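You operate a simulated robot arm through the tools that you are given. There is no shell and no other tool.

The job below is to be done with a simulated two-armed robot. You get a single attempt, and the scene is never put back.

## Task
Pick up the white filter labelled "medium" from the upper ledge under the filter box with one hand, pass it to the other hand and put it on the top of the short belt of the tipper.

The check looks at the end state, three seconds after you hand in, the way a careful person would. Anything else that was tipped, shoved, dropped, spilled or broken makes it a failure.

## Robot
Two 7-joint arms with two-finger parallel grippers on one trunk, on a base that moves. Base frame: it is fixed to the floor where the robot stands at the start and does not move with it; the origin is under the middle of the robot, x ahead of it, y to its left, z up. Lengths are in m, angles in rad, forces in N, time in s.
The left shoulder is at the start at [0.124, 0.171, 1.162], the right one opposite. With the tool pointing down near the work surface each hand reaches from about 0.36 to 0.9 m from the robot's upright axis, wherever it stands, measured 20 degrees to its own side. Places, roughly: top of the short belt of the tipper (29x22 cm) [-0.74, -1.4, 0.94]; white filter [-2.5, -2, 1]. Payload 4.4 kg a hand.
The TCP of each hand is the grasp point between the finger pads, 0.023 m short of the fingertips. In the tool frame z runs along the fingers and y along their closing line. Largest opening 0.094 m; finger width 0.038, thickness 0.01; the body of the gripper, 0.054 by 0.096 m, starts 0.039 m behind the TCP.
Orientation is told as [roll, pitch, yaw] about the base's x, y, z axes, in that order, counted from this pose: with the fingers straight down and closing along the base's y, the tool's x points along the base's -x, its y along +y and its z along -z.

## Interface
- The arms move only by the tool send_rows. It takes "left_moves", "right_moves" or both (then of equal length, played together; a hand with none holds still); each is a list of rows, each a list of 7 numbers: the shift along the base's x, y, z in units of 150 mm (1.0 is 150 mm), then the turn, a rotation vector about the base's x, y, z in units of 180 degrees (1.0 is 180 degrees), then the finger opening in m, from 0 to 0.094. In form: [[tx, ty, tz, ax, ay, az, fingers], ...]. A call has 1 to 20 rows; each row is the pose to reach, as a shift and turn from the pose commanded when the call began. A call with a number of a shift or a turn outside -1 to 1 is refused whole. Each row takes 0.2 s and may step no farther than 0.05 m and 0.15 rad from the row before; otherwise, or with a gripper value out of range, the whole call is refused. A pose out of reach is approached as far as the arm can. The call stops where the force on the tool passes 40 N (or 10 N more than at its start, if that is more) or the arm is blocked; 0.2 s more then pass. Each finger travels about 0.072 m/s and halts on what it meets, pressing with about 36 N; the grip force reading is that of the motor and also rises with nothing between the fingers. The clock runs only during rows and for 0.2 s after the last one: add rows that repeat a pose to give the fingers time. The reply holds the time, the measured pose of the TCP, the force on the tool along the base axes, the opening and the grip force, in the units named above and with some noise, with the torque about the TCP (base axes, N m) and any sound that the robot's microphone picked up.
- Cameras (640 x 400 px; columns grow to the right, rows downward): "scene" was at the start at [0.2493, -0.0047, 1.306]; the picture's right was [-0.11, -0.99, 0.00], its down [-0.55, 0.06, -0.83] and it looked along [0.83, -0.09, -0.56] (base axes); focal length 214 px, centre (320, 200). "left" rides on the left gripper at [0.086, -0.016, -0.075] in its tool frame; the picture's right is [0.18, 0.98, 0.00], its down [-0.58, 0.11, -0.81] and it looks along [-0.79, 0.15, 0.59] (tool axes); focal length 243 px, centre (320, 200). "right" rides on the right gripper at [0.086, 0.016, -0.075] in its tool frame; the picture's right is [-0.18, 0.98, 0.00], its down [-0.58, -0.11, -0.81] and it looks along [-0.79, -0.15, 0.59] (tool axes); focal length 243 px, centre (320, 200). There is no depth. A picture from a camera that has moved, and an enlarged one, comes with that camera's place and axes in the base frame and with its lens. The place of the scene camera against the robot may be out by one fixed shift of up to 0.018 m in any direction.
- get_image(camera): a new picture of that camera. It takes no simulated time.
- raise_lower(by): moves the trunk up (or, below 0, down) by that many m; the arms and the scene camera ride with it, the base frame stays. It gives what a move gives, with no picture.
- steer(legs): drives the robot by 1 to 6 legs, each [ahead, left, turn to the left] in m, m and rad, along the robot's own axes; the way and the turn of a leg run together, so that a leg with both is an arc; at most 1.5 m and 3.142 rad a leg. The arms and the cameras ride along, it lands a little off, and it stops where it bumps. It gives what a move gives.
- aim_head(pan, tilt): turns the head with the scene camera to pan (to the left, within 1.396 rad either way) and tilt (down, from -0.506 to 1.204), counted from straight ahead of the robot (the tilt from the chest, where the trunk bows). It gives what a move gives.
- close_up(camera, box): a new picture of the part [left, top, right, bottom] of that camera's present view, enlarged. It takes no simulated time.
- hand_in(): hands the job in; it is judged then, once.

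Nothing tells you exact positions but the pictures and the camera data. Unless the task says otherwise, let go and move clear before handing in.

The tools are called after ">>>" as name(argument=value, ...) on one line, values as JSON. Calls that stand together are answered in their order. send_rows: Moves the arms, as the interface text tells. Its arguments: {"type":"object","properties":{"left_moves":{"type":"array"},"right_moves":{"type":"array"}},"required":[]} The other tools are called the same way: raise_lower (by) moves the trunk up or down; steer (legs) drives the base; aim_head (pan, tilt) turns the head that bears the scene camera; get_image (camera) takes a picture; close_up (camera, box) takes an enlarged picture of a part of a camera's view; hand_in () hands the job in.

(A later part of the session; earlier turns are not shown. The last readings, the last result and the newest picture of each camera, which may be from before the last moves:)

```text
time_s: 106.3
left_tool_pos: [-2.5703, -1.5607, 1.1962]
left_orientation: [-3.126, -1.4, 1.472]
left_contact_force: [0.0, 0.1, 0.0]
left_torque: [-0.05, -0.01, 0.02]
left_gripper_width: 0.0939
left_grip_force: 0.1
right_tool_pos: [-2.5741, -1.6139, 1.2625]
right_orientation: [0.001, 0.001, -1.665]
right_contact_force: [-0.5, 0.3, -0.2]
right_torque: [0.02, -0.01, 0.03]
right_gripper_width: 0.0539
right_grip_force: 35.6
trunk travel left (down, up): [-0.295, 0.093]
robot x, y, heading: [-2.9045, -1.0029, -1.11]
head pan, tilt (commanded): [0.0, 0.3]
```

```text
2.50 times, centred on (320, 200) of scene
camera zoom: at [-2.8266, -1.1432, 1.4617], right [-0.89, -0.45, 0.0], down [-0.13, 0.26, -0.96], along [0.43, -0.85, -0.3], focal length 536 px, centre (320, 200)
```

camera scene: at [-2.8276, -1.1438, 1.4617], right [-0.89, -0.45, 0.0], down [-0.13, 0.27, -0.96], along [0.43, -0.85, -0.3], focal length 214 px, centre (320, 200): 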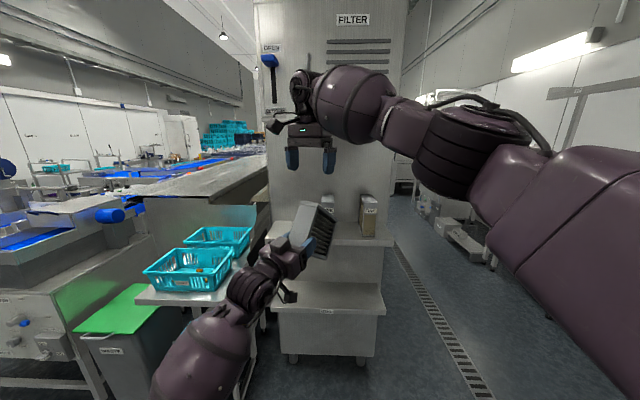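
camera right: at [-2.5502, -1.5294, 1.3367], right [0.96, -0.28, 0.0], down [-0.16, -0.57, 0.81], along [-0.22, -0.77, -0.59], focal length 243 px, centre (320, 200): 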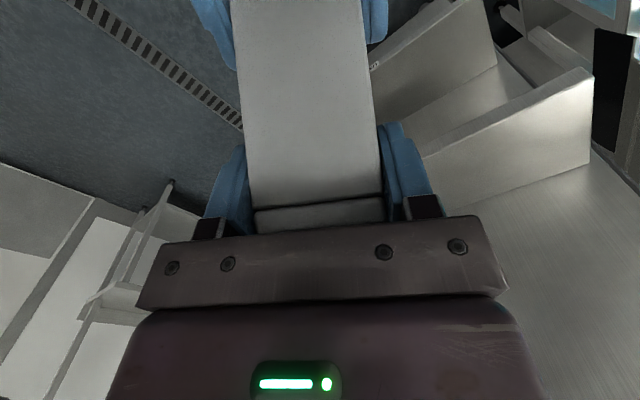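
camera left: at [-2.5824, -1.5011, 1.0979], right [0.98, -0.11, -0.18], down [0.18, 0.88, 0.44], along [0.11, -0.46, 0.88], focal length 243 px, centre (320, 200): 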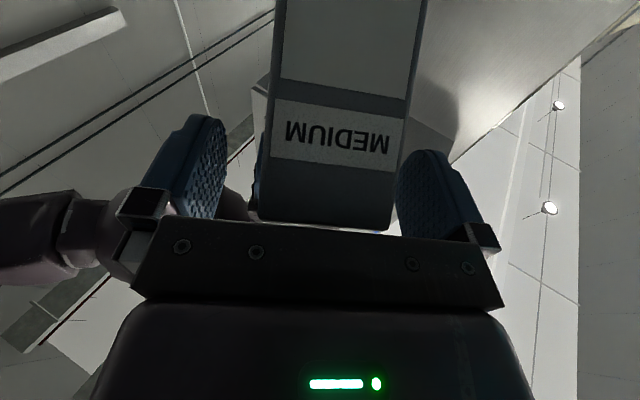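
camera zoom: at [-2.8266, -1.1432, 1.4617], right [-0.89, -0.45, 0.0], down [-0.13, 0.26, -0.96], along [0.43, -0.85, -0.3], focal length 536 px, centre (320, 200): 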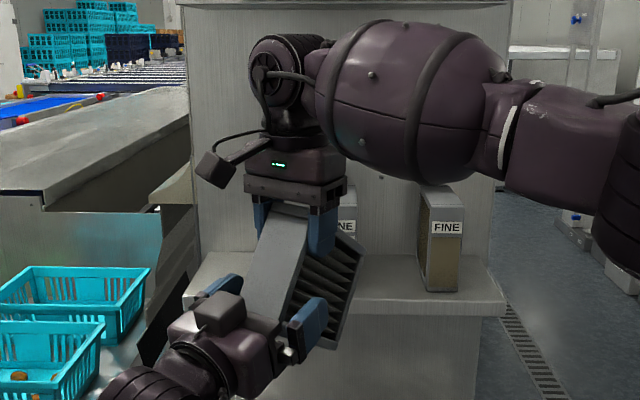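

The left hand is free of load and the right holds the filter. I withdraw the left hand straight back along its axis.

>>> send_rows(left_moves=[[0.013, 0.131, -0.023, 0, 0, 0, 0.094], [0.026, 0.261, -0.046, 0, 0, 0, 0.094], [0.039, 0.392, -0.069, 0, 0, 0, 0.094], [0.039, 0.392, -0.069, 0, 0, 0, 0.094]])

>>> get_image(camera="left")

>>> close_up(camera="scene", box=[240, 120, 400, 280])

```text
time_s: 107.3
left_tool_pos: [-2.5651, -1.5038, 1.1861]
left_orientation: [-3.14, -1.399, 1.501]
left_contact_force: [-0.7, 0.0, 0.7]
left_torque: [0.0, -0.01, 0.0]
left_gripper_width: 0.094
left_grip_force: 0.0
left hand out of reach, approached as far as the arm can: row 1
right_tool_pos: [-2.5739, -1.614, 1.2624]
right_orientation: [-0.001, 0.0, -1.665]
right_contact_force: [0.1, 0.5, 0.7]
right_torque: [0.03, -0.03, -0.01]
right_gripper_width: 0.0536
right_grip_force: 36.0
trunk travel left (down, up): [-0.295, 0.093]
robot x, y, heading: [-2.9046, -1.0054, -1.109]
head pan, tilt (commanded): [0.0, 0.3]
```

```text
taken
camera left: at [-2.578, -1.4437, 1.0879], right [0.98, -0.1, -0.18], down [0.17, 0.88, 0.43], along [0.12, -0.46, 0.88], focal length 243 px, centre (320, 200)
```

left: 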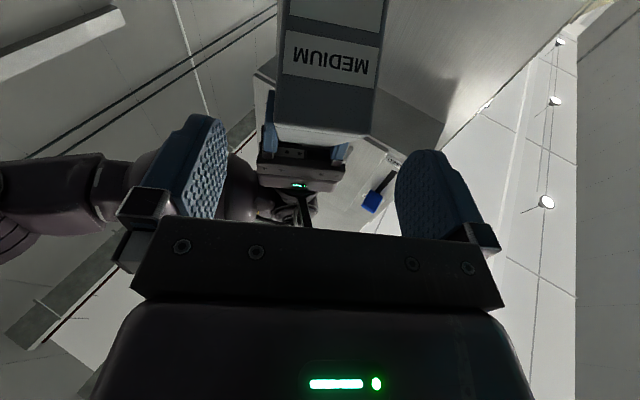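

```text
2.50 times, centred on (320, 200) of scene
camera zoom: at [-2.8267, -1.1437, 1.4616], right [-0.89, -0.45, 0.0], down [-0.13, 0.27, -0.96], along [0.43, -0.85, -0.3], focal length 536 px, centre (320, 200)
```

zoom: 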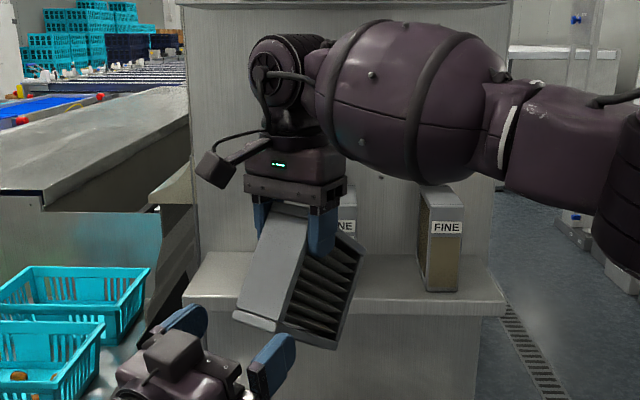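

The right hand alone now holds the filter. I move the left hand away to the left and square it up.

>>> send_rows(left_moves=[[0.179, 0.119, 0, 0, 0, 0.0338, 0.094], [0.357, 0.237, 0, 0, 0, 0.0676, 0.094], [0.536, 0.356, 0, 0, 0, 0.1014, 0.094], [0.714, 0.474, 0, 0, 0, 0.1352, 0.094], [0.893, 0.593, 0, 0, 0, 0.169, 0.094], [0.893, 0.593, 0, 0, 0, 0.169, 0.094]])

>>> get_image(camera="scene")

```text
time_s: 108.7
left_tool_pos: [-2.3683, -1.3851, 1.2002]
left_orientation: [-3.089, -1.405, 1.878]
left_contact_force: [0.1, 0.0, -0.8]
left_torque: [-0.02, 0.0, 0.0]
left_gripper_width: 0.0939
left_grip_force: 0.0
left hand out of reach, approached as far as the arm can: row 1, 2, 3, 4, 5, 6
right_tool_pos: [-2.575, -1.6151, 1.2628]
right_orientation: [0.0, 0.001, -1.669]
right_contact_force: [-0.5, -0.7, 0.1]
right_torque: [0.05, -0.01, 0.01]
right_gripper_width: 0.0537
right_grip_force: 36.1
trunk travel left (down, up): [-0.295, 0.093]
robot x, y, heading: [-2.9079, -1.0057, -1.11]
head pan, tilt (commanded): [0.0, 0.3]
```

```text
taken
camera scene: at [-2.8276, -1.1448, 1.4615], right [-0.89, -0.45, 0.0], down [-0.13, 0.27, -0.95], along [0.43, -0.85, -0.3], focal length 214 px, centre (320, 200)
```

scene: 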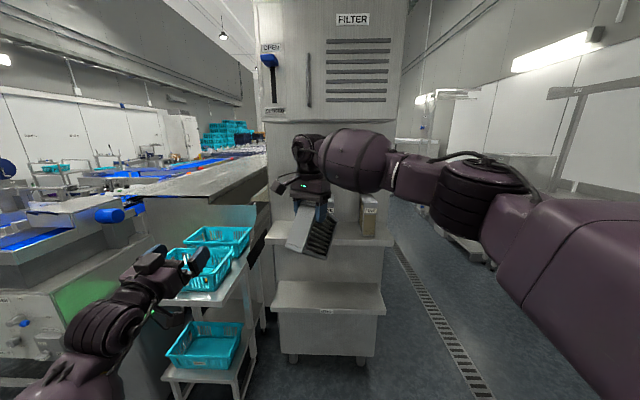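

Now I turn the left hand back to pointing down, out of the way at the left.

>>> send_rows(left_moves=[[-0.0137, 0.0275, 0, 0.0405, 0.0129, 0, 0.094], [-0.0274, 0.055, 0, 0.0811, 0.0257, 0, 0.094], [-0.0411, 0.0826, 0, 0.1216, 0.0386, 0, 0.094], [-0.0548, 0.11, 0, 0.1622, 0.0514, 0, 0.094], [-0.0685, 0.1377, 0, 0.2027, 0.0643, 0, 0.094], [-0.0822, 0.165, 0, 0.2432, 0.0772, 0, 0.094], [-0.0958, 0.193, 0, 0.2838, 0.09, 0, 0.094], [-0.1095, 0.22, 0, 0.3243, 0.1029, 0, 0.094], [-0.1232, 0.248, 0, 0.3648, 0.1158, 0, 0.094], [-0.137, 0.275, 0, 0.4054, 0.1286, 0, 0.094], [-0.1506, 0.303, 0, 0.4459, 0.1415, 0, 0.094], [-0.1643, 0.33, 0, 0.4865, 0.1543, 0, 0.094], [-0.178, 0.358, 0, 0.527, 0.1672, 0, 0.094], [-0.178, 0.358, 0, 0.527, 0.1672, 0, 0.094]])

>>> get_image(camera="scene")

```text
time_s: 111.7
left_tool_pos: [-2.3969, -1.3294, 1.1998]
left_orientation: [0.054, 0.001, -1.263]
left_contact_force: [-0.3, -0.8, 0.4]
left_torque: [-0.03, 0.0, -0.03]
left_gripper_width: 0.0941
left_grip_force: 0.0
right_tool_pos: [-2.5743, -1.6116, 1.2636]
right_orientation: [0.001, -0.001, -1.665]
right_contact_force: [0.3, 0.7, 0.2]
right_torque: [0.0, -0.02, 0.02]
right_gripper_width: 0.054
right_grip_force: 36.0
trunk travel left (down, up): [-0.295, 0.093]
robot x, y, heading: [-2.9091, -1.0074, -1.105]
head pan, tilt (commanded): [0.0, 0.3]
```

```text
taken
camera scene: at [-2.8266, -1.1428, 1.4617], right [-0.89, -0.45, 0.0], down [-0.13, 0.26, -0.96], along [0.43, -0.85, -0.3], focal length 214 px, centre (320, 200)
```

scene: 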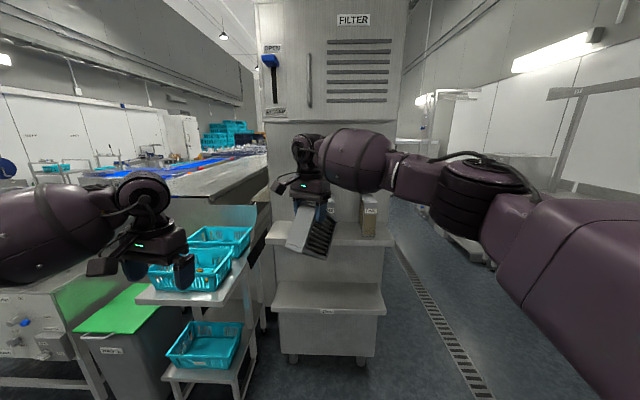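

Both arms are in good order. I bring the right hand with the filter back toward the body's right and square it to the robot for driving.

>>> send_rows(right_moves=[[-0.175, 0.071, 0, 0, 0, 0.0223, 0.0], [-0.35, 0.1425, 0, 0, 0, 0.0445, 0.0], [-0.525, 0.214, 0, 0, 0, 0.0668, 0.0], [-0.7, 0.285, 0, 0, 0, 0.089, 0.0]])

>>> send_rows(right_moves=[[-0.175, 0.071, 0, 0, 0, 0.0223, 0.0], [-0.35, 0.1425, 0, 0, 0, 0.0445, 0.0], [-0.525, 0.214, 0, 0, 0, 0.0668, 0.0], [-0.7, 0.285, 0, 0, 0, 0.089, 0.0], [-0.7, 0.285, 0, 0, 0, 0.089, 0.0]])

>>> get_image(camera="scene")

>>> get_image(camera="right")

```text
time_s: 112.7
left_tool_pos: [-2.398, -1.3293, 1.2008]
left_orientation: [0.056, 0.001, -1.263]
left_contact_force: [0.1, -0.4, 0.2]
left_torque: [-0.05, 0.01, -0.03]
left_gripper_width: 0.0937
left_grip_force: 0.0
right_tool_pos: [-2.681, -1.5692, 1.2623]
right_orientation: [-0.002, -0.002, -1.384]
right_contact_force: [0.0, 0.5, 0.0]
right_torque: [0.04, -0.04, 0.0]
right_gripper_width: 0.0542
right_grip_force: 36.4
trunk travel left (down, up): [-0.295, 0.093]
robot x, y, heading: [-2.9076, -1.0013, -1.109]
head pan, tilt (commanded): [0.0, 0.3]
```

```text
time_s: 113.9
left_tool_pos: [-2.3951, -1.3302, 1.2004]
left_orientation: [0.056, 0.001, -1.262]
left_contact_force: [0.4, 1.0, -0.1]
left_torque: [-0.02, 0.0, -0.01]
left_gripper_width: 0.0938
left_grip_force: 0.0
right_tool_pos: [-2.7831, -1.5283, 1.2607]
right_orientation: [0.0, -0.001, -1.104]
right_contact_force: [0.5, 0.3, -0.3]
right_torque: [0.02, 0.07, -0.01]
right_gripper_width: 0.054
right_grip_force: 35.8
trunk travel left (down, up): [-0.295, 0.093]
robot x, y, heading: [-2.9077, -1.0002, -1.108]
head pan, tilt (commanded): [0.0, 0.3]
```

```text
taken
camera scene: at [-2.8258, -1.1432, 1.4616], right [-0.89, -0.45, 0.0], down [-0.13, 0.26, -0.96], along [0.43, -0.85, -0.3], focal length 214 px, centre (320, 200)
```

scene: 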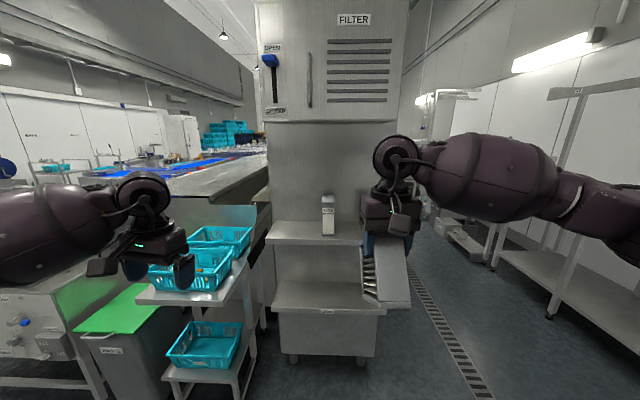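

```text
taken
camera right: at [-2.8085, -1.4429, 1.3353], right [0.96, 0.28, 0.0], down [0.16, -0.57, 0.81], along [0.22, -0.77, -0.59], focal length 243 px, centre (320, 200)
```

right: 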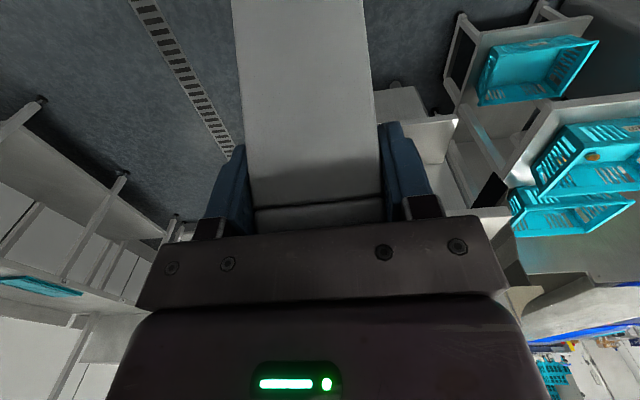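

Everything held well. I now strafe left along the aisle back to the tipper, stopping about 1.2 m from the belt.

>>> steer(legs=[[0.06, 1.0, 0], [0.06, 0.85, -0.03]])

>>> aim_head(pan=0.0, tilt=0.5)

>>> get_image(camera="scene")

```text
time_s: 130.3
left_tool_pos: [-0.706, -0.6672, 1.1999]
left_orientation: [0.053, 0.002, -1.307]
left_contact_force: [0.1, 0.7, -0.2]
left_torque: [0.0, 0.0, -0.01]
left_gripper_width: 0.0938
left_grip_force: 0.1
right_tool_pos: [-1.1027, -0.8476, 1.2623]
right_orientation: [0.0, -0.001, -1.149]
right_contact_force: [0.3, 0.8, 0.0]
right_torque: [0.03, -0.01, -0.04]
right_gripper_width: 0.0537
right_grip_force: 35.4
trunk travel left (down, up): [-0.295, 0.093]
robot x, y, heading: [-1.1999, -0.3193, -1.154]
head pan, tilt (commanded): [0.0, 0.3]
```

```text
time_s: 131.0
left_tool_pos: [-0.7064, -0.6656, 1.2001]
left_orientation: [0.054, 0.002, -1.304]
left_contact_force: [0.1, 0.0, 0.3]
left_torque: [0.0, -0.01, 0.02]
left_gripper_width: 0.0939
left_grip_force: 0.1
right_tool_pos: [-1.1031, -0.8472, 1.2616]
right_orientation: [0.0, 0.001, -1.15]
right_contact_force: [-0.5, 0.1, 0.1]
right_torque: [0.08, 0.03, 0.0]
right_gripper_width: 0.0539
right_grip_force: 35.9
trunk travel left (down, up): [-0.295, 0.093]
robot x, y, heading: [-1.2012, -0.3205, -1.15]
head pan, tilt (commanded): [0.0, 0.499]
```

```text
taken
camera scene: at [-1.1293, -0.4587, 1.4433], right [-0.91, -0.41, 0.0], down [-0.19, 0.44, -0.88], along [0.36, -0.8, -0.48], focal length 214 px, centre (320, 200)
```

scene: 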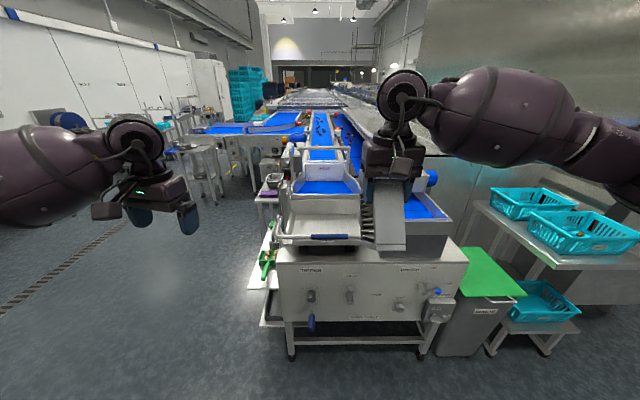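

>>> close_up(camera="scene", box=[250, 120, 410, 260])

>>> close_up(camera="scene", box=[270, 150, 380, 220])

```text
2.86 times, centred on (330, 190) of scene
camera zoom: at [-1.1293, -0.4587, 1.4433], right [-0.91, -0.41, 0.0], down [-0.19, 0.44, -0.88], along [0.36, -0.8, -0.48], focal length 613 px, centre (291, 229)
```

zoom: 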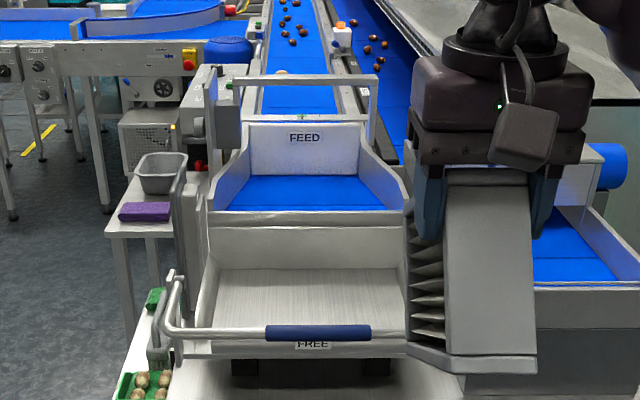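

```text
5.71 times, centred on (325, 185) of scene
camera zoom: at [-1.1293, -0.4587, 1.4433], right [-0.91, -0.41, 0.0], down [-0.19, 0.44, -0.88], along [0.36, -0.8, -0.48], focal length 1226 px, centre (291, 286)
```

zoom: 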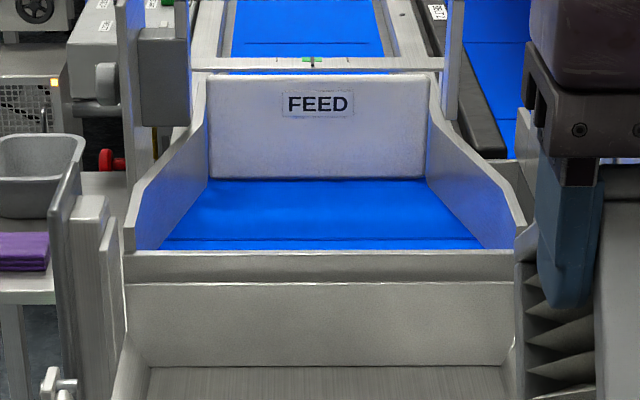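

The trough is clear: belt at z≈0.94, from n≈0.85 to 1.07 ahead, front lip ≈0.98, gate crossbar ≈1.14, and the front bar near z≈1.0. I lower the trunk for better forward reach, and then tilt the right tool forward 35° so the filter's edge becomes level.

>>> raise_lower(by=-0.1)

>>> send_rows(right_moves=[[0, 0, 0.1, -0.0355, -0.0159, 0, 0.0], [0, 0, 0.2, -0.071, -0.0318, 0, 0.0], [0, 0, 0.3, -0.1065, -0.0476, 0, 0.0], [0, 0, 0.35, -0.142, -0.0635, 0, 0.0], [0, 0, 0.4, -0.1775, -0.0794, 0, 0.0], [0, 0, 0.4, -0.1775, -0.0794, 0, 0.0]])

>>> get_image(camera="scene")

>>> get_image(camera="right")

>>> get_image(camera="left")

```text
time_s: 132.3
left_tool_pos: [-0.7076, -0.6652, 1.102]
left_orientation: [0.054, -0.003, -1.304]
left_contact_force: [-0.7, 0.0, 0.0]
left_torque: [-0.04, 0.02, 0.01]
left_gripper_width: 0.0938
left_grip_force: 0.0
right_tool_pos: [-1.1039, -0.8451, 1.1632]
right_orientation: [0.001, -0.004, -1.151]
right_contact_force: [0.2, 1.3, -0.6]
right_torque: [0.01, 0.02, 0.0]
right_gripper_width: 0.0539
right_grip_force: 36.1
trunk travel left (down, up): [-0.195, 0.193]
robot x, y, heading: [-1.2016, -0.3224, -1.154]
head pan, tilt (commanded): [0.0, 0.499]
```

```text
time_s: 133.7
left_tool_pos: [-0.7066, -0.6668, 1.1009]
left_orientation: [0.054, 0.002, -1.305]
left_contact_force: [-0.3, -0.4, -0.2]
left_torque: [0.03, 0.02, 0.01]
left_gripper_width: 0.0942
left_grip_force: 0.0
right_tool_pos: [-1.103, -0.8462, 1.2228]
right_orientation: [0.001, -0.615, -1.15]
right_contact_force: [-0.2, -0.4, -0.6]
right_torque: [0.11, 0.01, -0.05]
right_gripper_width: 0.0539
right_grip_force: 35.7
trunk travel left (down, up): [-0.195, 0.193]
robot x, y, heading: [-1.2072, -0.318, -1.151]
head pan, tilt (commanded): [0.0, 0.499]
```

```text
taken
camera scene: at [-1.1022, -0.5195, 1.3365], right [-0.91, -0.41, 0.0], down [-0.2, 0.44, -0.88], along [0.36, -0.8, -0.48], focal length 214 px, centre (320, 200)
```

scene: 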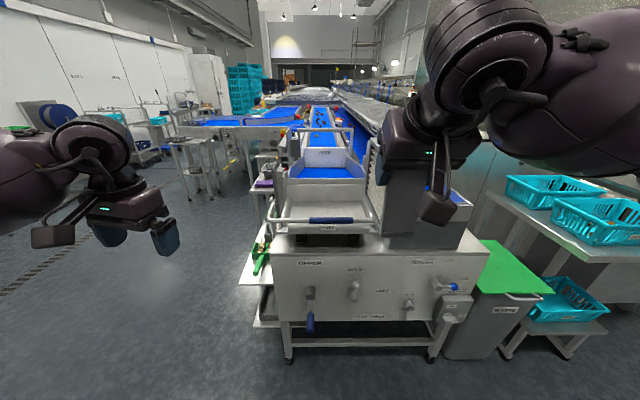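

```text
taken
camera right: at [-1.135, -0.7365, 1.2325], right [0.96, 0.26, 0.11], down [-0.09, -0.06, 0.99], along [0.27, -0.96, -0.03], focal length 243 px, centre (320, 200)
```

right: 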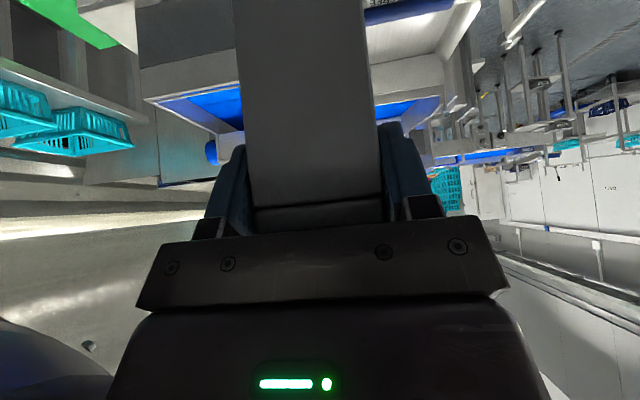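

```text
taken
camera left: at [-0.7489, -0.5887, 1.173], right [0.9, 0.43, 0.05], down [0.21, -0.55, 0.81], along [0.38, -0.72, -0.58], focal length 243 px, centre (320, 200)
```

left: 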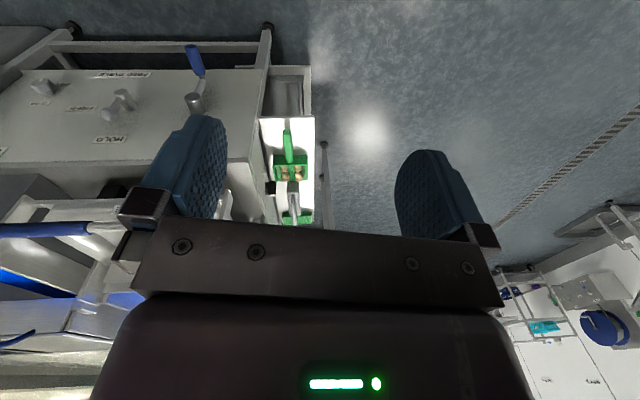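

>>> close_up(camera="scene", box=[340, 120, 480, 260])

```text
2.86 times, centred on (410, 190) of scene
camera zoom: at [-1.1022, -0.5195, 1.3365], right [-0.91, -0.41, 0.0], down [-0.2, 0.44, -0.88], along [0.36, -0.8, -0.48], focal length 613 px, centre (63, 229)
```

zoom: 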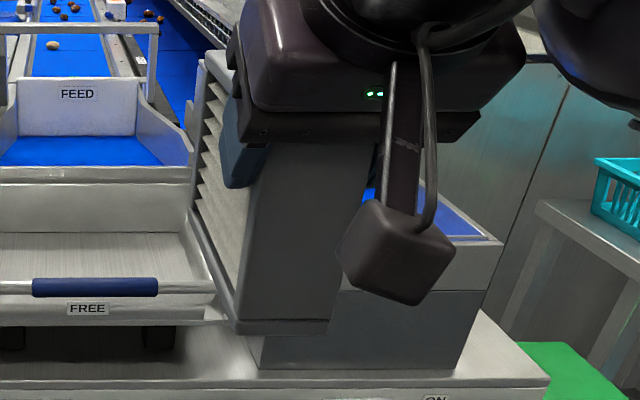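

The filter's lower edge is level to about 1° with the tool tilted 35°, and the filter bottom lies about 0.105 m below the TCP. I now drive closer and slightly left so the belt sits in front of the right shoulder.

>>> steer(legs=[[0.1, 0.06, 0.03], [0.085, 0.0, 0.0]])

>>> get_image(camera="scene")

>>> close_up(camera="scene", box=[270, 120, 430, 260])

```text
time_s: 135.6
left_tool_pos: [-0.5634, -0.7891, 1.0998]
left_orientation: [0.053, -0.001, -1.275]
left_contact_force: [0.4, 0.0, 0.4]
left_torque: [0.0, 0.05, 0.02]
left_gripper_width: 0.0941
left_grip_force: 0.1
right_tool_pos: [-0.9566, -0.9812, 1.2215]
right_orientation: [-0.001, -0.611, -1.118]
right_contact_force: [0.5, -0.3, -0.4]
right_torque: [0.08, 0.04, -0.02]
right_gripper_width: 0.0538
right_grip_force: 36.2
trunk travel left (down, up): [-0.195, 0.193]
robot x, y, heading: [-1.0725, -0.4554, -1.119]
head pan, tilt (commanded): [0.0, 0.499]
```

```text
taken
camera scene: at [-0.9638, -0.6552, 1.3366], right [-0.9, -0.43, 0.0], down [-0.21, 0.43, -0.88], along [0.38, -0.79, -0.48], focal length 214 px, centre (320, 200)
```

scene: 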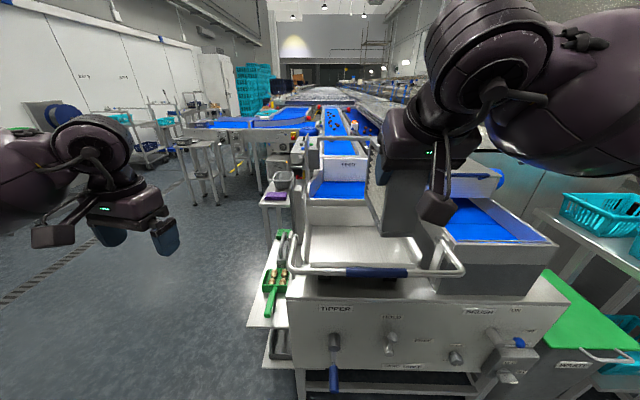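

```text
2.86 times, centred on (350, 190) of scene
camera zoom: at [-0.9638, -0.6552, 1.3366], right [-0.9, -0.43, 0.0], down [-0.21, 0.43, -0.88], along [0.38, -0.79, -0.48], focal length 613 px, centre (234, 229)
```

zoom: 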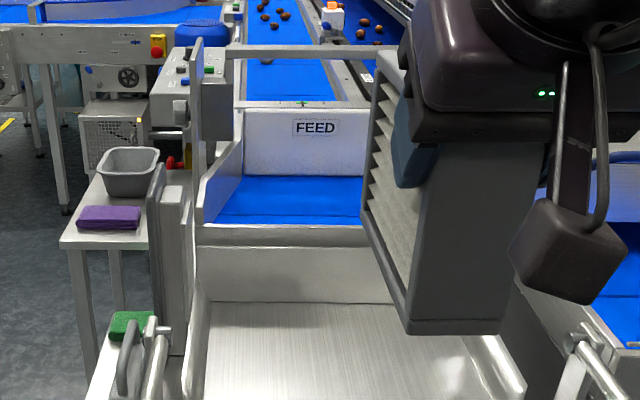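

The belt centre is about 0.995 m ahead and 0.113 m right of the base, and the filter bottom (z≈1.117) is well above the bar and walls. I extend the right arm over the trough in steps.

>>> send_rows(right_moves=[[0.109, -0.211, 0, 0, 0, 0, 0.0], [0.2175, -0.4225, 0, 0, 0, 0, 0.0], [0.326, -0.634, 0, 0, 0, 0, 0.0], [0.435, -0.845, 0, 0, 0, 0, 0.0]])

>>> send_rows(right_moves=[[0.109, -0.211, 0, 0, 0, 0, 0.0], [0.2175, -0.4225, 0, 0, 0, 0, 0.0], [0.326, -0.634, 0, 0, 0, 0, 0.0], [0.435, -0.845, 0, 0, 0, 0, 0.0], [0.435, -0.845, 0, 0, 0, 0, 0.0]])

>>> get_image(camera="scene")

>>> close_up(camera="scene", box=[280, 120, 440, 260])

```text
time_s: 136.6
left_tool_pos: [-0.5642, -0.7904, 1.1001]
left_orientation: [0.054, 0.002, -1.277]
left_contact_force: [0.4, -0.4, 0.7]
left_torque: [-0.02, 0.01, 0.0]
left_gripper_width: 0.0942
left_grip_force: 0.1
right_tool_pos: [-0.8892, -1.109, 1.2196]
right_orientation: [-0.002, -0.608, -1.116]
right_contact_force: [0.3, 0.1, 0.4]
right_torque: [0.1, 0.05, 0.04]
right_gripper_width: 0.0538
right_grip_force: 35.7
trunk travel left (down, up): [-0.195, 0.193]
robot x, y, heading: [-1.0716, -0.4535, -1.122]
head pan, tilt (commanded): [0.0, 0.499]
```

```text
time_s: 137.8
left_tool_pos: [-0.5651, -0.7888, 1.1005]
left_orientation: [0.054, -0.001, -1.274]
left_contact_force: [-0.3, 1.0, 0.2]
left_torque: [0.01, 0.02, 0.02]
left_gripper_width: 0.094
left_grip_force: 0.0
right_tool_pos: [-0.8259, -1.2352, 1.2245]
right_orientation: [0.0, -0.61, -1.118]
right_contact_force: [-0.1, -0.3, -0.2]
right_torque: [0.09, 0.04, 0.02]
right_gripper_width: 0.0537
right_grip_force: 35.9
trunk travel left (down, up): [-0.195, 0.193]
robot x, y, heading: [-1.0706, -0.4585, -1.119]
head pan, tilt (commanded): [0.0, 0.499]
```

```text
taken
camera scene: at [-0.9644, -0.6543, 1.3368], right [-0.9, -0.43, 0.0], down [-0.21, 0.43, -0.88], along [0.38, -0.79, -0.48], focal length 214 px, centre (320, 200)
```

scene: 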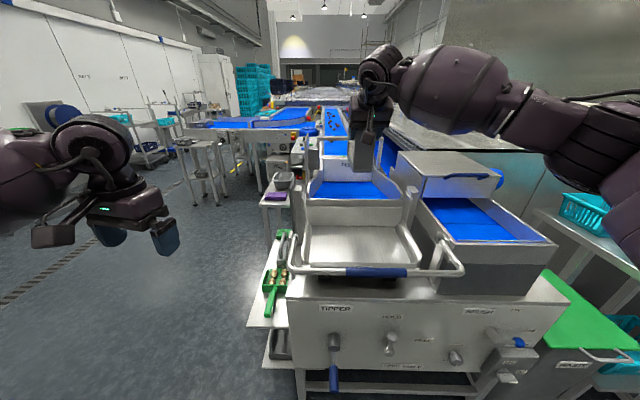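

```text
2.86 times, centred on (360, 190) of scene
camera zoom: at [-0.9644, -0.6543, 1.3368], right [-0.9, -0.43, 0.0], down [-0.21, 0.43, -0.88], along [0.38, -0.79, -0.48], focal length 613 px, centre (206, 229)
```

zoom: 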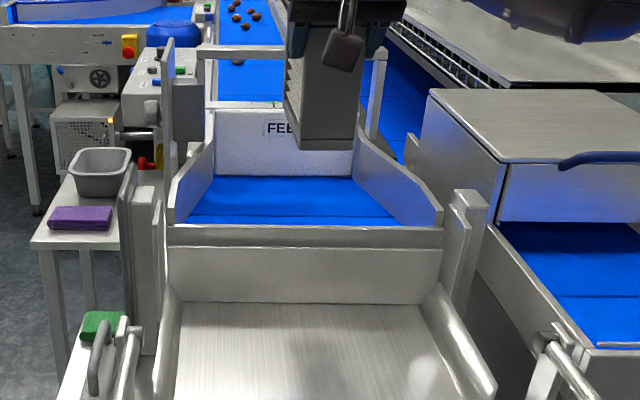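

The filter is heading into the right place; relative to the trough it should go about 9 mm to the right and 14 cm further in. I extend the last stretch, still above the walls.

>>> send_rows(right_moves=[[0.089, -0.216, 0, 0, 0, 0, 0.0], [0.178, -0.4325, 0, 0, 0, 0, 0.0], [0.267, -0.649, 0, 0, 0, 0, 0.0], [0.356, -0.865, 0, 0, 0, 0, 0.0], [0.356, -0.865, 0, 0, 0, 0, 0.0]])

>>> get_image(camera="scene")

>>> close_up(camera="scene", box=[290, 100, 430, 220])

>>> get_image(camera="right")

```text
time_s: 139.0
left_tool_pos: [-0.563, -0.7901, 1.1]
left_orientation: [0.054, 0.003, -1.275]
left_contact_force: [1.1, -0.3, 0.2]
left_torque: [-0.02, 0.03, -0.02]
left_gripper_width: 0.0945
left_grip_force: 0.1
right_tool_pos: [-0.7777, -1.3422, 1.2226]
right_orientation: [-0.003, -0.61, -1.117]
right_contact_force: [0.8, 0.8, 0.2]
right_torque: [0.06, 0.08, -0.02]
right_gripper_width: 0.0538
right_grip_force: 36.7
right hand out of reach, approached as far as the arm can: row 4, 5
trunk travel left (down, up): [-0.195, 0.193]
robot x, y, heading: [-1.0712, -0.4547, -1.119]
head pan, tilt (commanded): [0.0, 0.499]
```

```text
taken
camera scene: at [-0.9625, -0.654, 1.3366], right [-0.9, -0.43, 0.0], down [-0.21, 0.43, -0.88], along [0.38, -0.79, -0.48], focal length 214 px, centre (320, 200)
```

scene: 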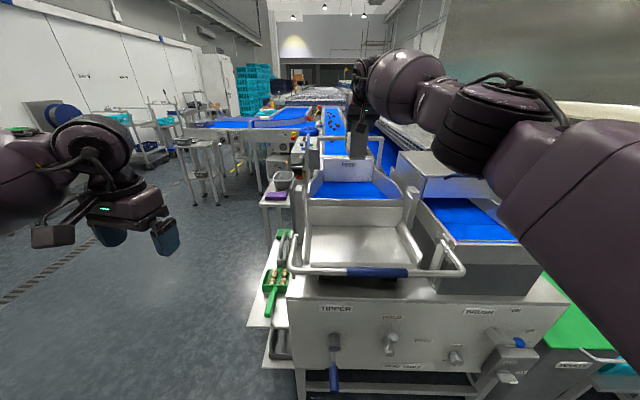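

```text
3.33 times, centred on (360, 160) of scene
camera zoom: at [-0.9625, -0.654, 1.3366], right [-0.9, -0.43, 0.0], down [-0.21, 0.43, -0.88], along [0.38, -0.79, -0.48], focal length 715 px, centre (187, 333)
```

zoom: 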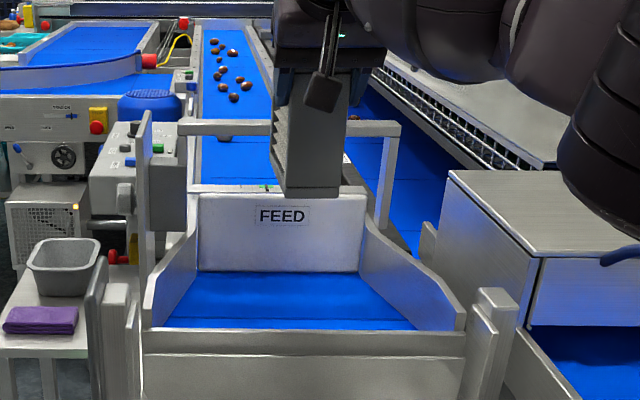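

```text
taken
camera right: at [-0.8128, -1.2337, 1.2333], right [0.95, 0.29, 0.1], down [-0.09, -0.06, 0.99], along [0.3, -0.95, -0.03], focal length 243 px, centre (320, 200)
```

right: 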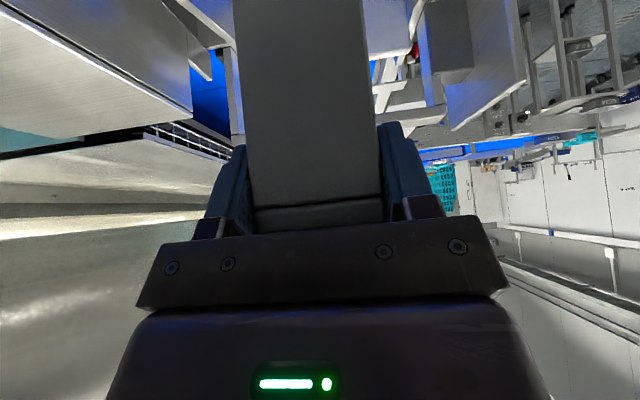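

The arm ran out of reach about 2 cm short, so I pull the hand back 8 cm first, then creep the base forward 6 cm and check.

>>> send_rows(right_moves=[[-0.078, 0.16, 0, 0, 0, 0, 0.0], [-0.155, 0.32, 0, 0, 0, 0, 0.0], [-0.233, 0.48, 0, 0, 0, 0, 0.0]])

>>> steer(legs=[[0.06, 0, 0]])

>>> get_image(camera="scene")

>>> close_up(camera="scene", box=[290, 100, 430, 220])

```text
time_s: 139.8
left_tool_pos: [-0.5649, -0.7892, 1.1008]
left_orientation: [0.055, 0.0, -1.276]
left_contact_force: [-0.6, 0.1, 0.1]
left_torque: [-0.02, -0.01, -0.01]
left_gripper_width: 0.094
left_grip_force: 0.0
right_tool_pos: [-0.8182, -1.2704, 1.2223]
right_orientation: [0.0, -0.612, -1.122]
right_contact_force: [0.0, 0.0, 0.1]
right_torque: [0.02, 0.06, 0.01]
right_gripper_width: 0.0538
right_grip_force: 36.3
trunk travel left (down, up): [-0.195, 0.193]
robot x, y, heading: [-1.0703, -0.4584, -1.12]
head pan, tilt (commanded): [0.0, 0.499]
```

```text
time_s: 140.8
left_tool_pos: [-0.5375, -0.8438, 1.1013]
left_orientation: [0.055, 0.002, -1.277]
left_contact_force: [0.3, 0.2, 0.4]
left_torque: [-0.01, 0.03, -0.01]
left_gripper_width: 0.0943
left_grip_force: 0.1
right_tool_pos: [-0.7909, -1.325, 1.2231]
right_orientation: [-0.001, -0.608, -1.119]
right_contact_force: [0.1, -0.5, -1.5]
right_torque: [0.1, 0.04, 0.0]
right_gripper_width: 0.0536
right_grip_force: 35.6
trunk travel left (down, up): [-0.195, 0.193]
robot x, y, heading: [-1.0459, -0.5096, -1.122]
head pan, tilt (commanded): [0.0, 0.499]
```

```text
taken
camera scene: at [-0.9375, -0.7089, 1.3366], right [-0.9, -0.44, 0.0], down [-0.21, 0.43, -0.88], along [0.38, -0.79, -0.48], focal length 214 px, centre (320, 200)
```

scene: 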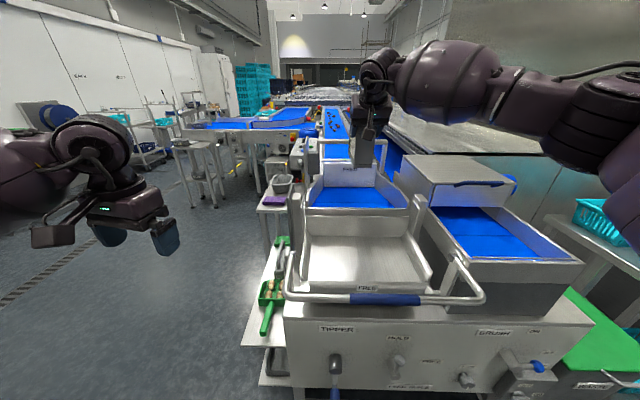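

```text
3.33 times, centred on (360, 160) of scene
camera zoom: at [-0.9375, -0.7089, 1.3366], right [-0.9, -0.44, 0.0], down [-0.21, 0.43, -0.88], along [0.38, -0.79, -0.48], focal length 715 px, centre (187, 333)
```

zoom: 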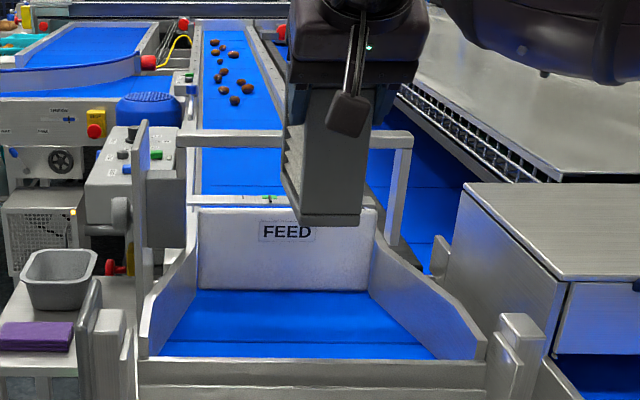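

The base moved without a bump, and the filter is now centred sideways over the trough. I extend 4 cm more and then lower 10 cm.

>>> send_rows(right_moves=[[0.061, -0.126, 0, 0, 0, 0, 0.0], [0.122, -0.252, 0, 0, 0, 0, 0.0], [0.122, -0.252, -0.16, 0, 0, 0, 0.0], [0.122, -0.252, -0.32, 0, 0, 0, 0.0], [0.122, -0.252, -0.5, 0, 0, 0, 0.0], [0.122, -0.252, -0.667, 0, 0, 0, 0.0], [0.122, -0.252, -0.667, 0, 0, 0, 0.0]])

>>> close_up(camera="scene", box=[290, 100, 430, 220])

>>> get_image(camera="right")

>>> get_image(camera="scene")

```text
time_s: 142.4
left_tool_pos: [-0.5385, -0.841, 1.0999]
left_orientation: [0.056, 0.0, -1.275]
left_contact_force: [-0.5, 0.0, 0.9]
left_torque: [0.03, 0.02, -0.01]
left_gripper_width: 0.094
left_grip_force: 0.0
right_tool_pos: [-0.7718, -1.3621, 1.1221]
right_orientation: [0.0, -0.611, -1.118]
right_contact_force: [-0.4, -0.8, -0.4]
right_torque: [0.08, 0.07, 0.03]
right_gripper_width: 0.054
right_grip_force: 35.1
trunk travel left (down, up): [-0.195, 0.193]
robot x, y, heading: [-1.0431, -0.511, -1.125]
head pan, tilt (commanded): [0.0, 0.499]
```

```text
3.33 times, centred on (360, 160) of scene
camera zoom: at [-0.9382, -0.7078, 1.3368], right [-0.9, -0.44, 0.0], down [-0.21, 0.43, -0.88], along [0.38, -0.79, -0.48], focal length 715 px, centre (187, 333)
```

zoom: 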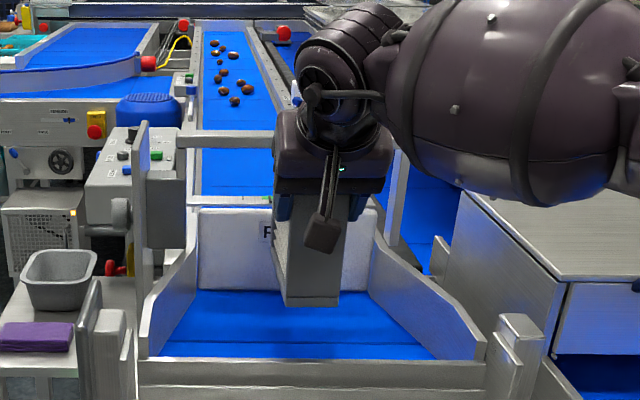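

```text
taken
camera right: at [-0.8071, -1.2532, 1.1332], right [0.95, 0.29, 0.11], down [-0.09, -0.06, 0.99], along [0.3, -0.95, -0.03], focal length 243 px, centre (320, 200)
```

right: 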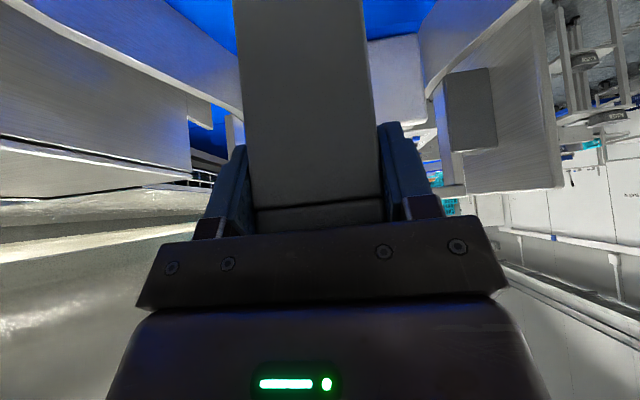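

```text
taken
camera scene: at [-0.9382, -0.7078, 1.3368], right [-0.9, -0.44, 0.0], down [-0.21, 0.43, -0.88], along [0.38, -0.79, -0.48], focal length 214 px, centre (320, 200)
```

scene: 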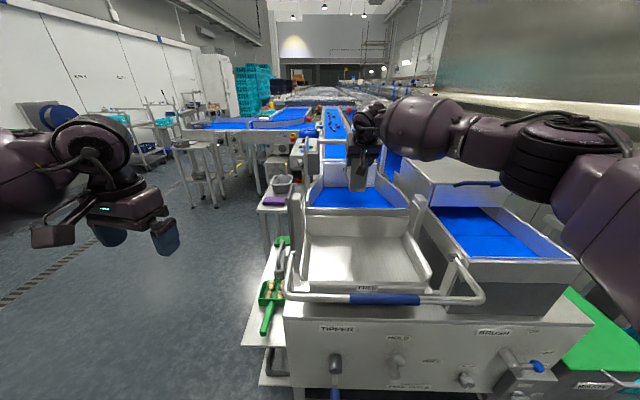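

The filter is over the belt between the walls. I lower another 5 cm and check the arm's clearance to the hood on the right.

>>> send_rows(right_moves=[[0, 0, -0.111, 0, 0, 0, 0.0], [0, 0, -0.222, 0, 0, 0, 0.0], [0, 0, -0.333, 0, 0, 0, 0.0], [0, 0, -0.333, 0, 0, 0, 0.0]])

>>> get_image(camera="scene")

>>> close_up(camera="scene", box=[290, 100, 430, 220])

>>> get_image(camera="right")

```text
time_s: 143.4
left_tool_pos: [-0.5384, -0.842, 1.0999]
left_orientation: [0.053, -0.002, -1.276]
left_contact_force: [0.0, 0.6, 0.6]
left_torque: [0.0, 0.0, 0.0]
left_gripper_width: 0.0939
left_grip_force: 0.2
right_tool_pos: [-0.7724, -1.3607, 1.0718]
right_orientation: [0.001, -0.611, -1.119]
right_contact_force: [-0.8, 0.3, -0.1]
right_torque: [0.1, 0.03, 0.02]
right_gripper_width: 0.0538
right_grip_force: 35.9
trunk travel left (down, up): [-0.195, 0.193]
robot x, y, heading: [-1.0444, -0.512, -1.123]
head pan, tilt (commanded): [0.0, 0.499]
```

```text
taken
camera scene: at [-0.9381, -0.7079, 1.3368], right [-0.9, -0.44, 0.0], down [-0.21, 0.43, -0.88], along [0.38, -0.79, -0.48], focal length 214 px, centre (320, 200)
```

scene: 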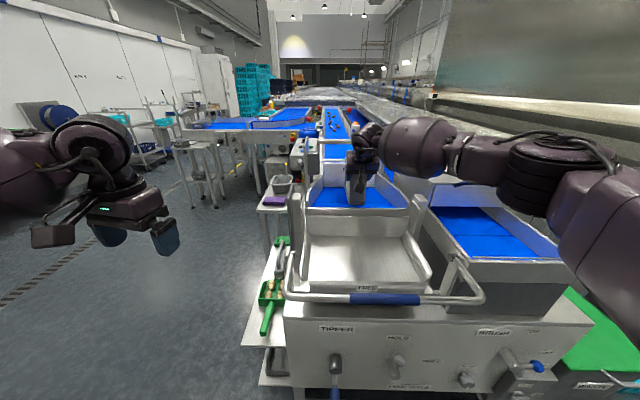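

```text
3.33 times, centred on (360, 160) of scene
camera zoom: at [-0.9381, -0.7079, 1.3368], right [-0.9, -0.44, 0.0], down [-0.21, 0.43, -0.88], along [0.38, -0.79, -0.48], focal length 715 px, centre (187, 333)
```

zoom: 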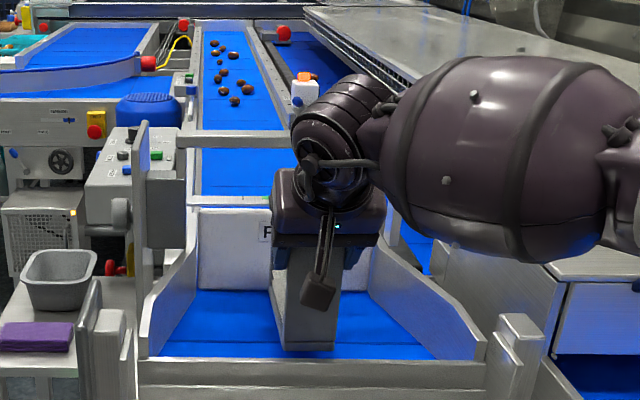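

```text
taken
camera right: at [-0.8081, -1.253, 1.0827], right [0.95, 0.29, 0.11], down [-0.09, -0.06, 0.99], along [0.3, -0.95, -0.03], focal length 243 px, centre (320, 200)
```

right: 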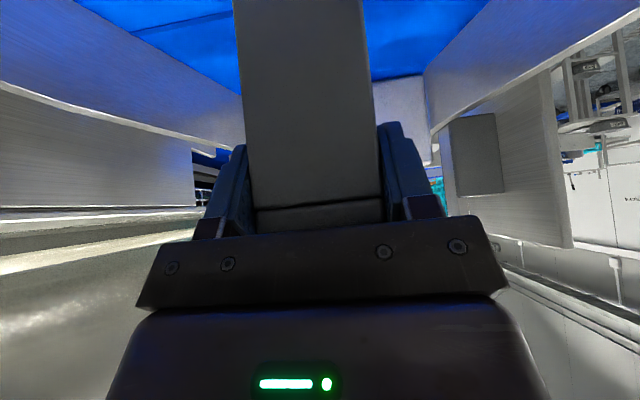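

>>> close_up(camera="scene", box=[380, 100, 560, 260])

>>> close_up(camera="right", box=[0, 60, 260, 300])

```text
2.50 times, centred on (470, 180) of scene
camera zoom: at [-0.9381, -0.7079, 1.3368], right [-0.9, -0.44, 0.0], down [-0.21, 0.43, -0.88], along [0.38, -0.79, -0.48], focal length 536 px, centre (-55, 250)
```

zoom: 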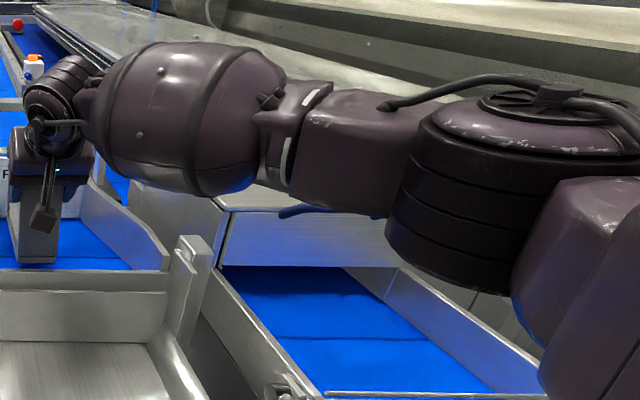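

```text
1.67 times, centred on (130, 180) of right
camera zoom: at [-0.8081, -1.253, 1.0827], right [0.95, 0.29, 0.11], down [-0.09, -0.06, 0.99], along [0.3, -0.95, -0.03], focal length 404 px, centre (637, 233)
```

zoom: 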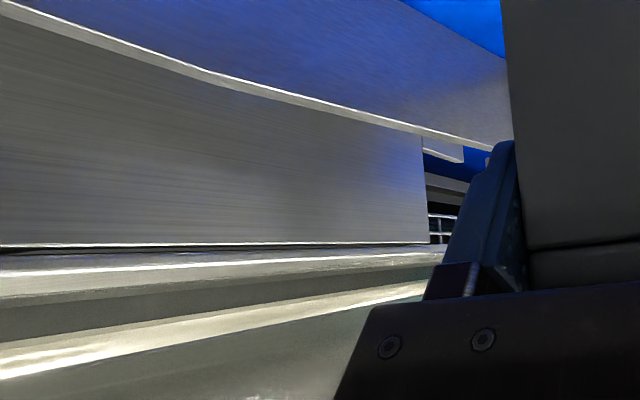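

The elbow and forearm stay well in front of the hood, and the filter's underside is about 2.5 cm above the belt. I lower 2 cm more, gently.

>>> send_rows(right_moves=[[0, 0, -0.033, 0, 0, 0, 0.0], [0, 0, -0.067, 0, 0, 0, 0.0], [0, 0, -0.1, 0, 0, 0, 0.0], [0, 0, -0.133, 0, 0, 0, 0.0], [0, 0, -0.133, 0, 0, 0, 0.0]])

>>> close_up(camera="scene", box=[310, 140, 400, 215])

>>> get_image(camera="right")

```text
time_s: 144.6
left_tool_pos: [-0.5393, -0.8423, 1.101]
left_orientation: [0.055, 0.003, -1.276]
left_contact_force: [-0.1, 0.4, -0.1]
left_torque: [0.0, 0.02, -0.04]
left_gripper_width: 0.0938
left_grip_force: 0.0
right_tool_pos: [-0.7748, -1.362, 1.0523]
right_orientation: [-0.001, -0.611, -1.118]
right_contact_force: [-0.4, 0.0, 0.1]
right_torque: [0.08, 0.04, 0.0]
right_gripper_width: 0.0538
right_grip_force: 36.2
trunk travel left (down, up): [-0.195, 0.193]
robot x, y, heading: [-1.0469, -0.5104, -1.121]
head pan, tilt (commanded): [0.0, 0.499]
```

```text
5.33 times, centred on (355, 178) of scene
camera zoom: at [-0.938, -0.7081, 1.3367], right [-0.9, -0.44, 0.0], down [-0.21, 0.43, -0.88], along [0.38, -0.79, -0.48], focal length 1144 px, centre (133, 320)
```

zoom: 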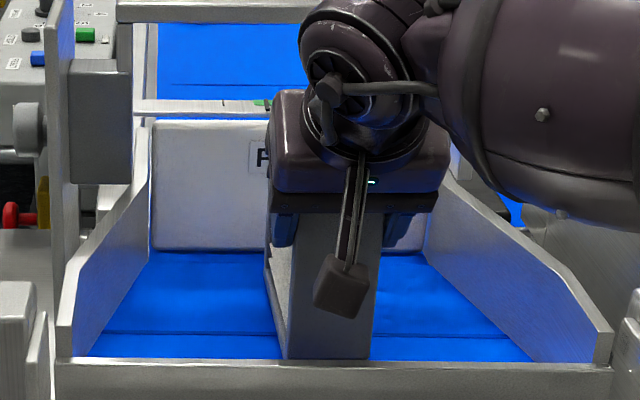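

```text
taken
camera right: at [-0.8086, -1.2535, 1.0632], right [0.95, 0.29, 0.11], down [-0.09, -0.06, 0.99], along [0.3, -0.95, -0.03], focal length 243 px, centre (320, 200)
```

right: 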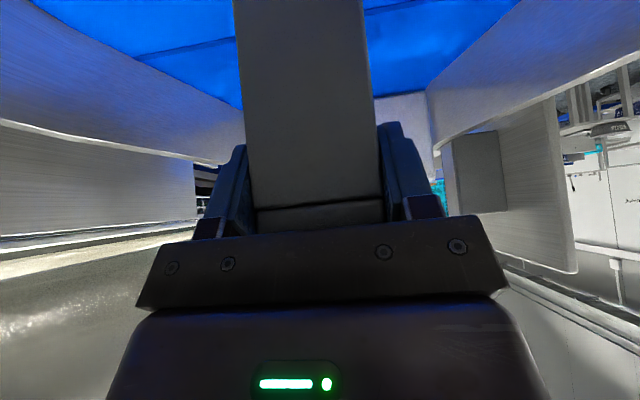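

>>> send_rows(right_moves=[[0, 0, -0.013, 0, 0, 0, 0.0], [0, 0, -0.027, 0, 0, 0, 0.0], [0, 0, -0.027, 0, 0, 0, 0.0]])

>>> send_rows(right_moves=[[0, 0, -0.013, 0, 0, 0, 0.0], [0, 0, -0.02, 0, 0, 0, 0.0], [0, 0, -0.02, 0, 0, 0, 0.0]])

```text
time_s: 145.4
left_tool_pos: [-0.5403, -0.8427, 1.0995]
left_orientation: [0.054, 0.001, -1.277]
left_contact_force: [0.2, 0.0, 0.0]
left_torque: [0.03, -0.02, -0.01]
left_gripper_width: 0.0942
left_grip_force: 0.1
right_tool_pos: [-0.7737, -1.3624, 1.0485]
right_orientation: [0.001, -0.612, -1.118]
right_contact_force: [0.0, -0.2, -0.7]
right_torque: [0.06, 0.05, -0.01]
right_gripper_width: 0.0537
right_grip_force: 36.2
trunk travel left (down, up): [-0.195, 0.193]
robot x, y, heading: [-1.0432, -0.5087, -1.122]
head pan, tilt (commanded): [0.0, 0.499]
```

```text
time_s: 146.2
left_tool_pos: [-0.5376, -0.8445, 1.1003]
left_orientation: [0.054, 0.002, -1.276]
left_contact_force: [0.1, 0.1, -0.4]
left_torque: [0.0, -0.02, 0.01]
left_gripper_width: 0.0938
left_grip_force: 0.0
right_tool_pos: [-0.7735, -1.3618, 1.0451]
right_orientation: [0.001, -0.611, -1.12]
right_contact_force: [0.3, 0.0, 0.4]
right_torque: [0.12, 0.02, 0.05]
right_gripper_width: 0.0535
right_grip_force: 36.0
trunk travel left (down, up): [-0.195, 0.193]
robot x, y, heading: [-1.0453, -0.5104, -1.123]
head pan, tilt (commanded): [0.0, 0.499]
```

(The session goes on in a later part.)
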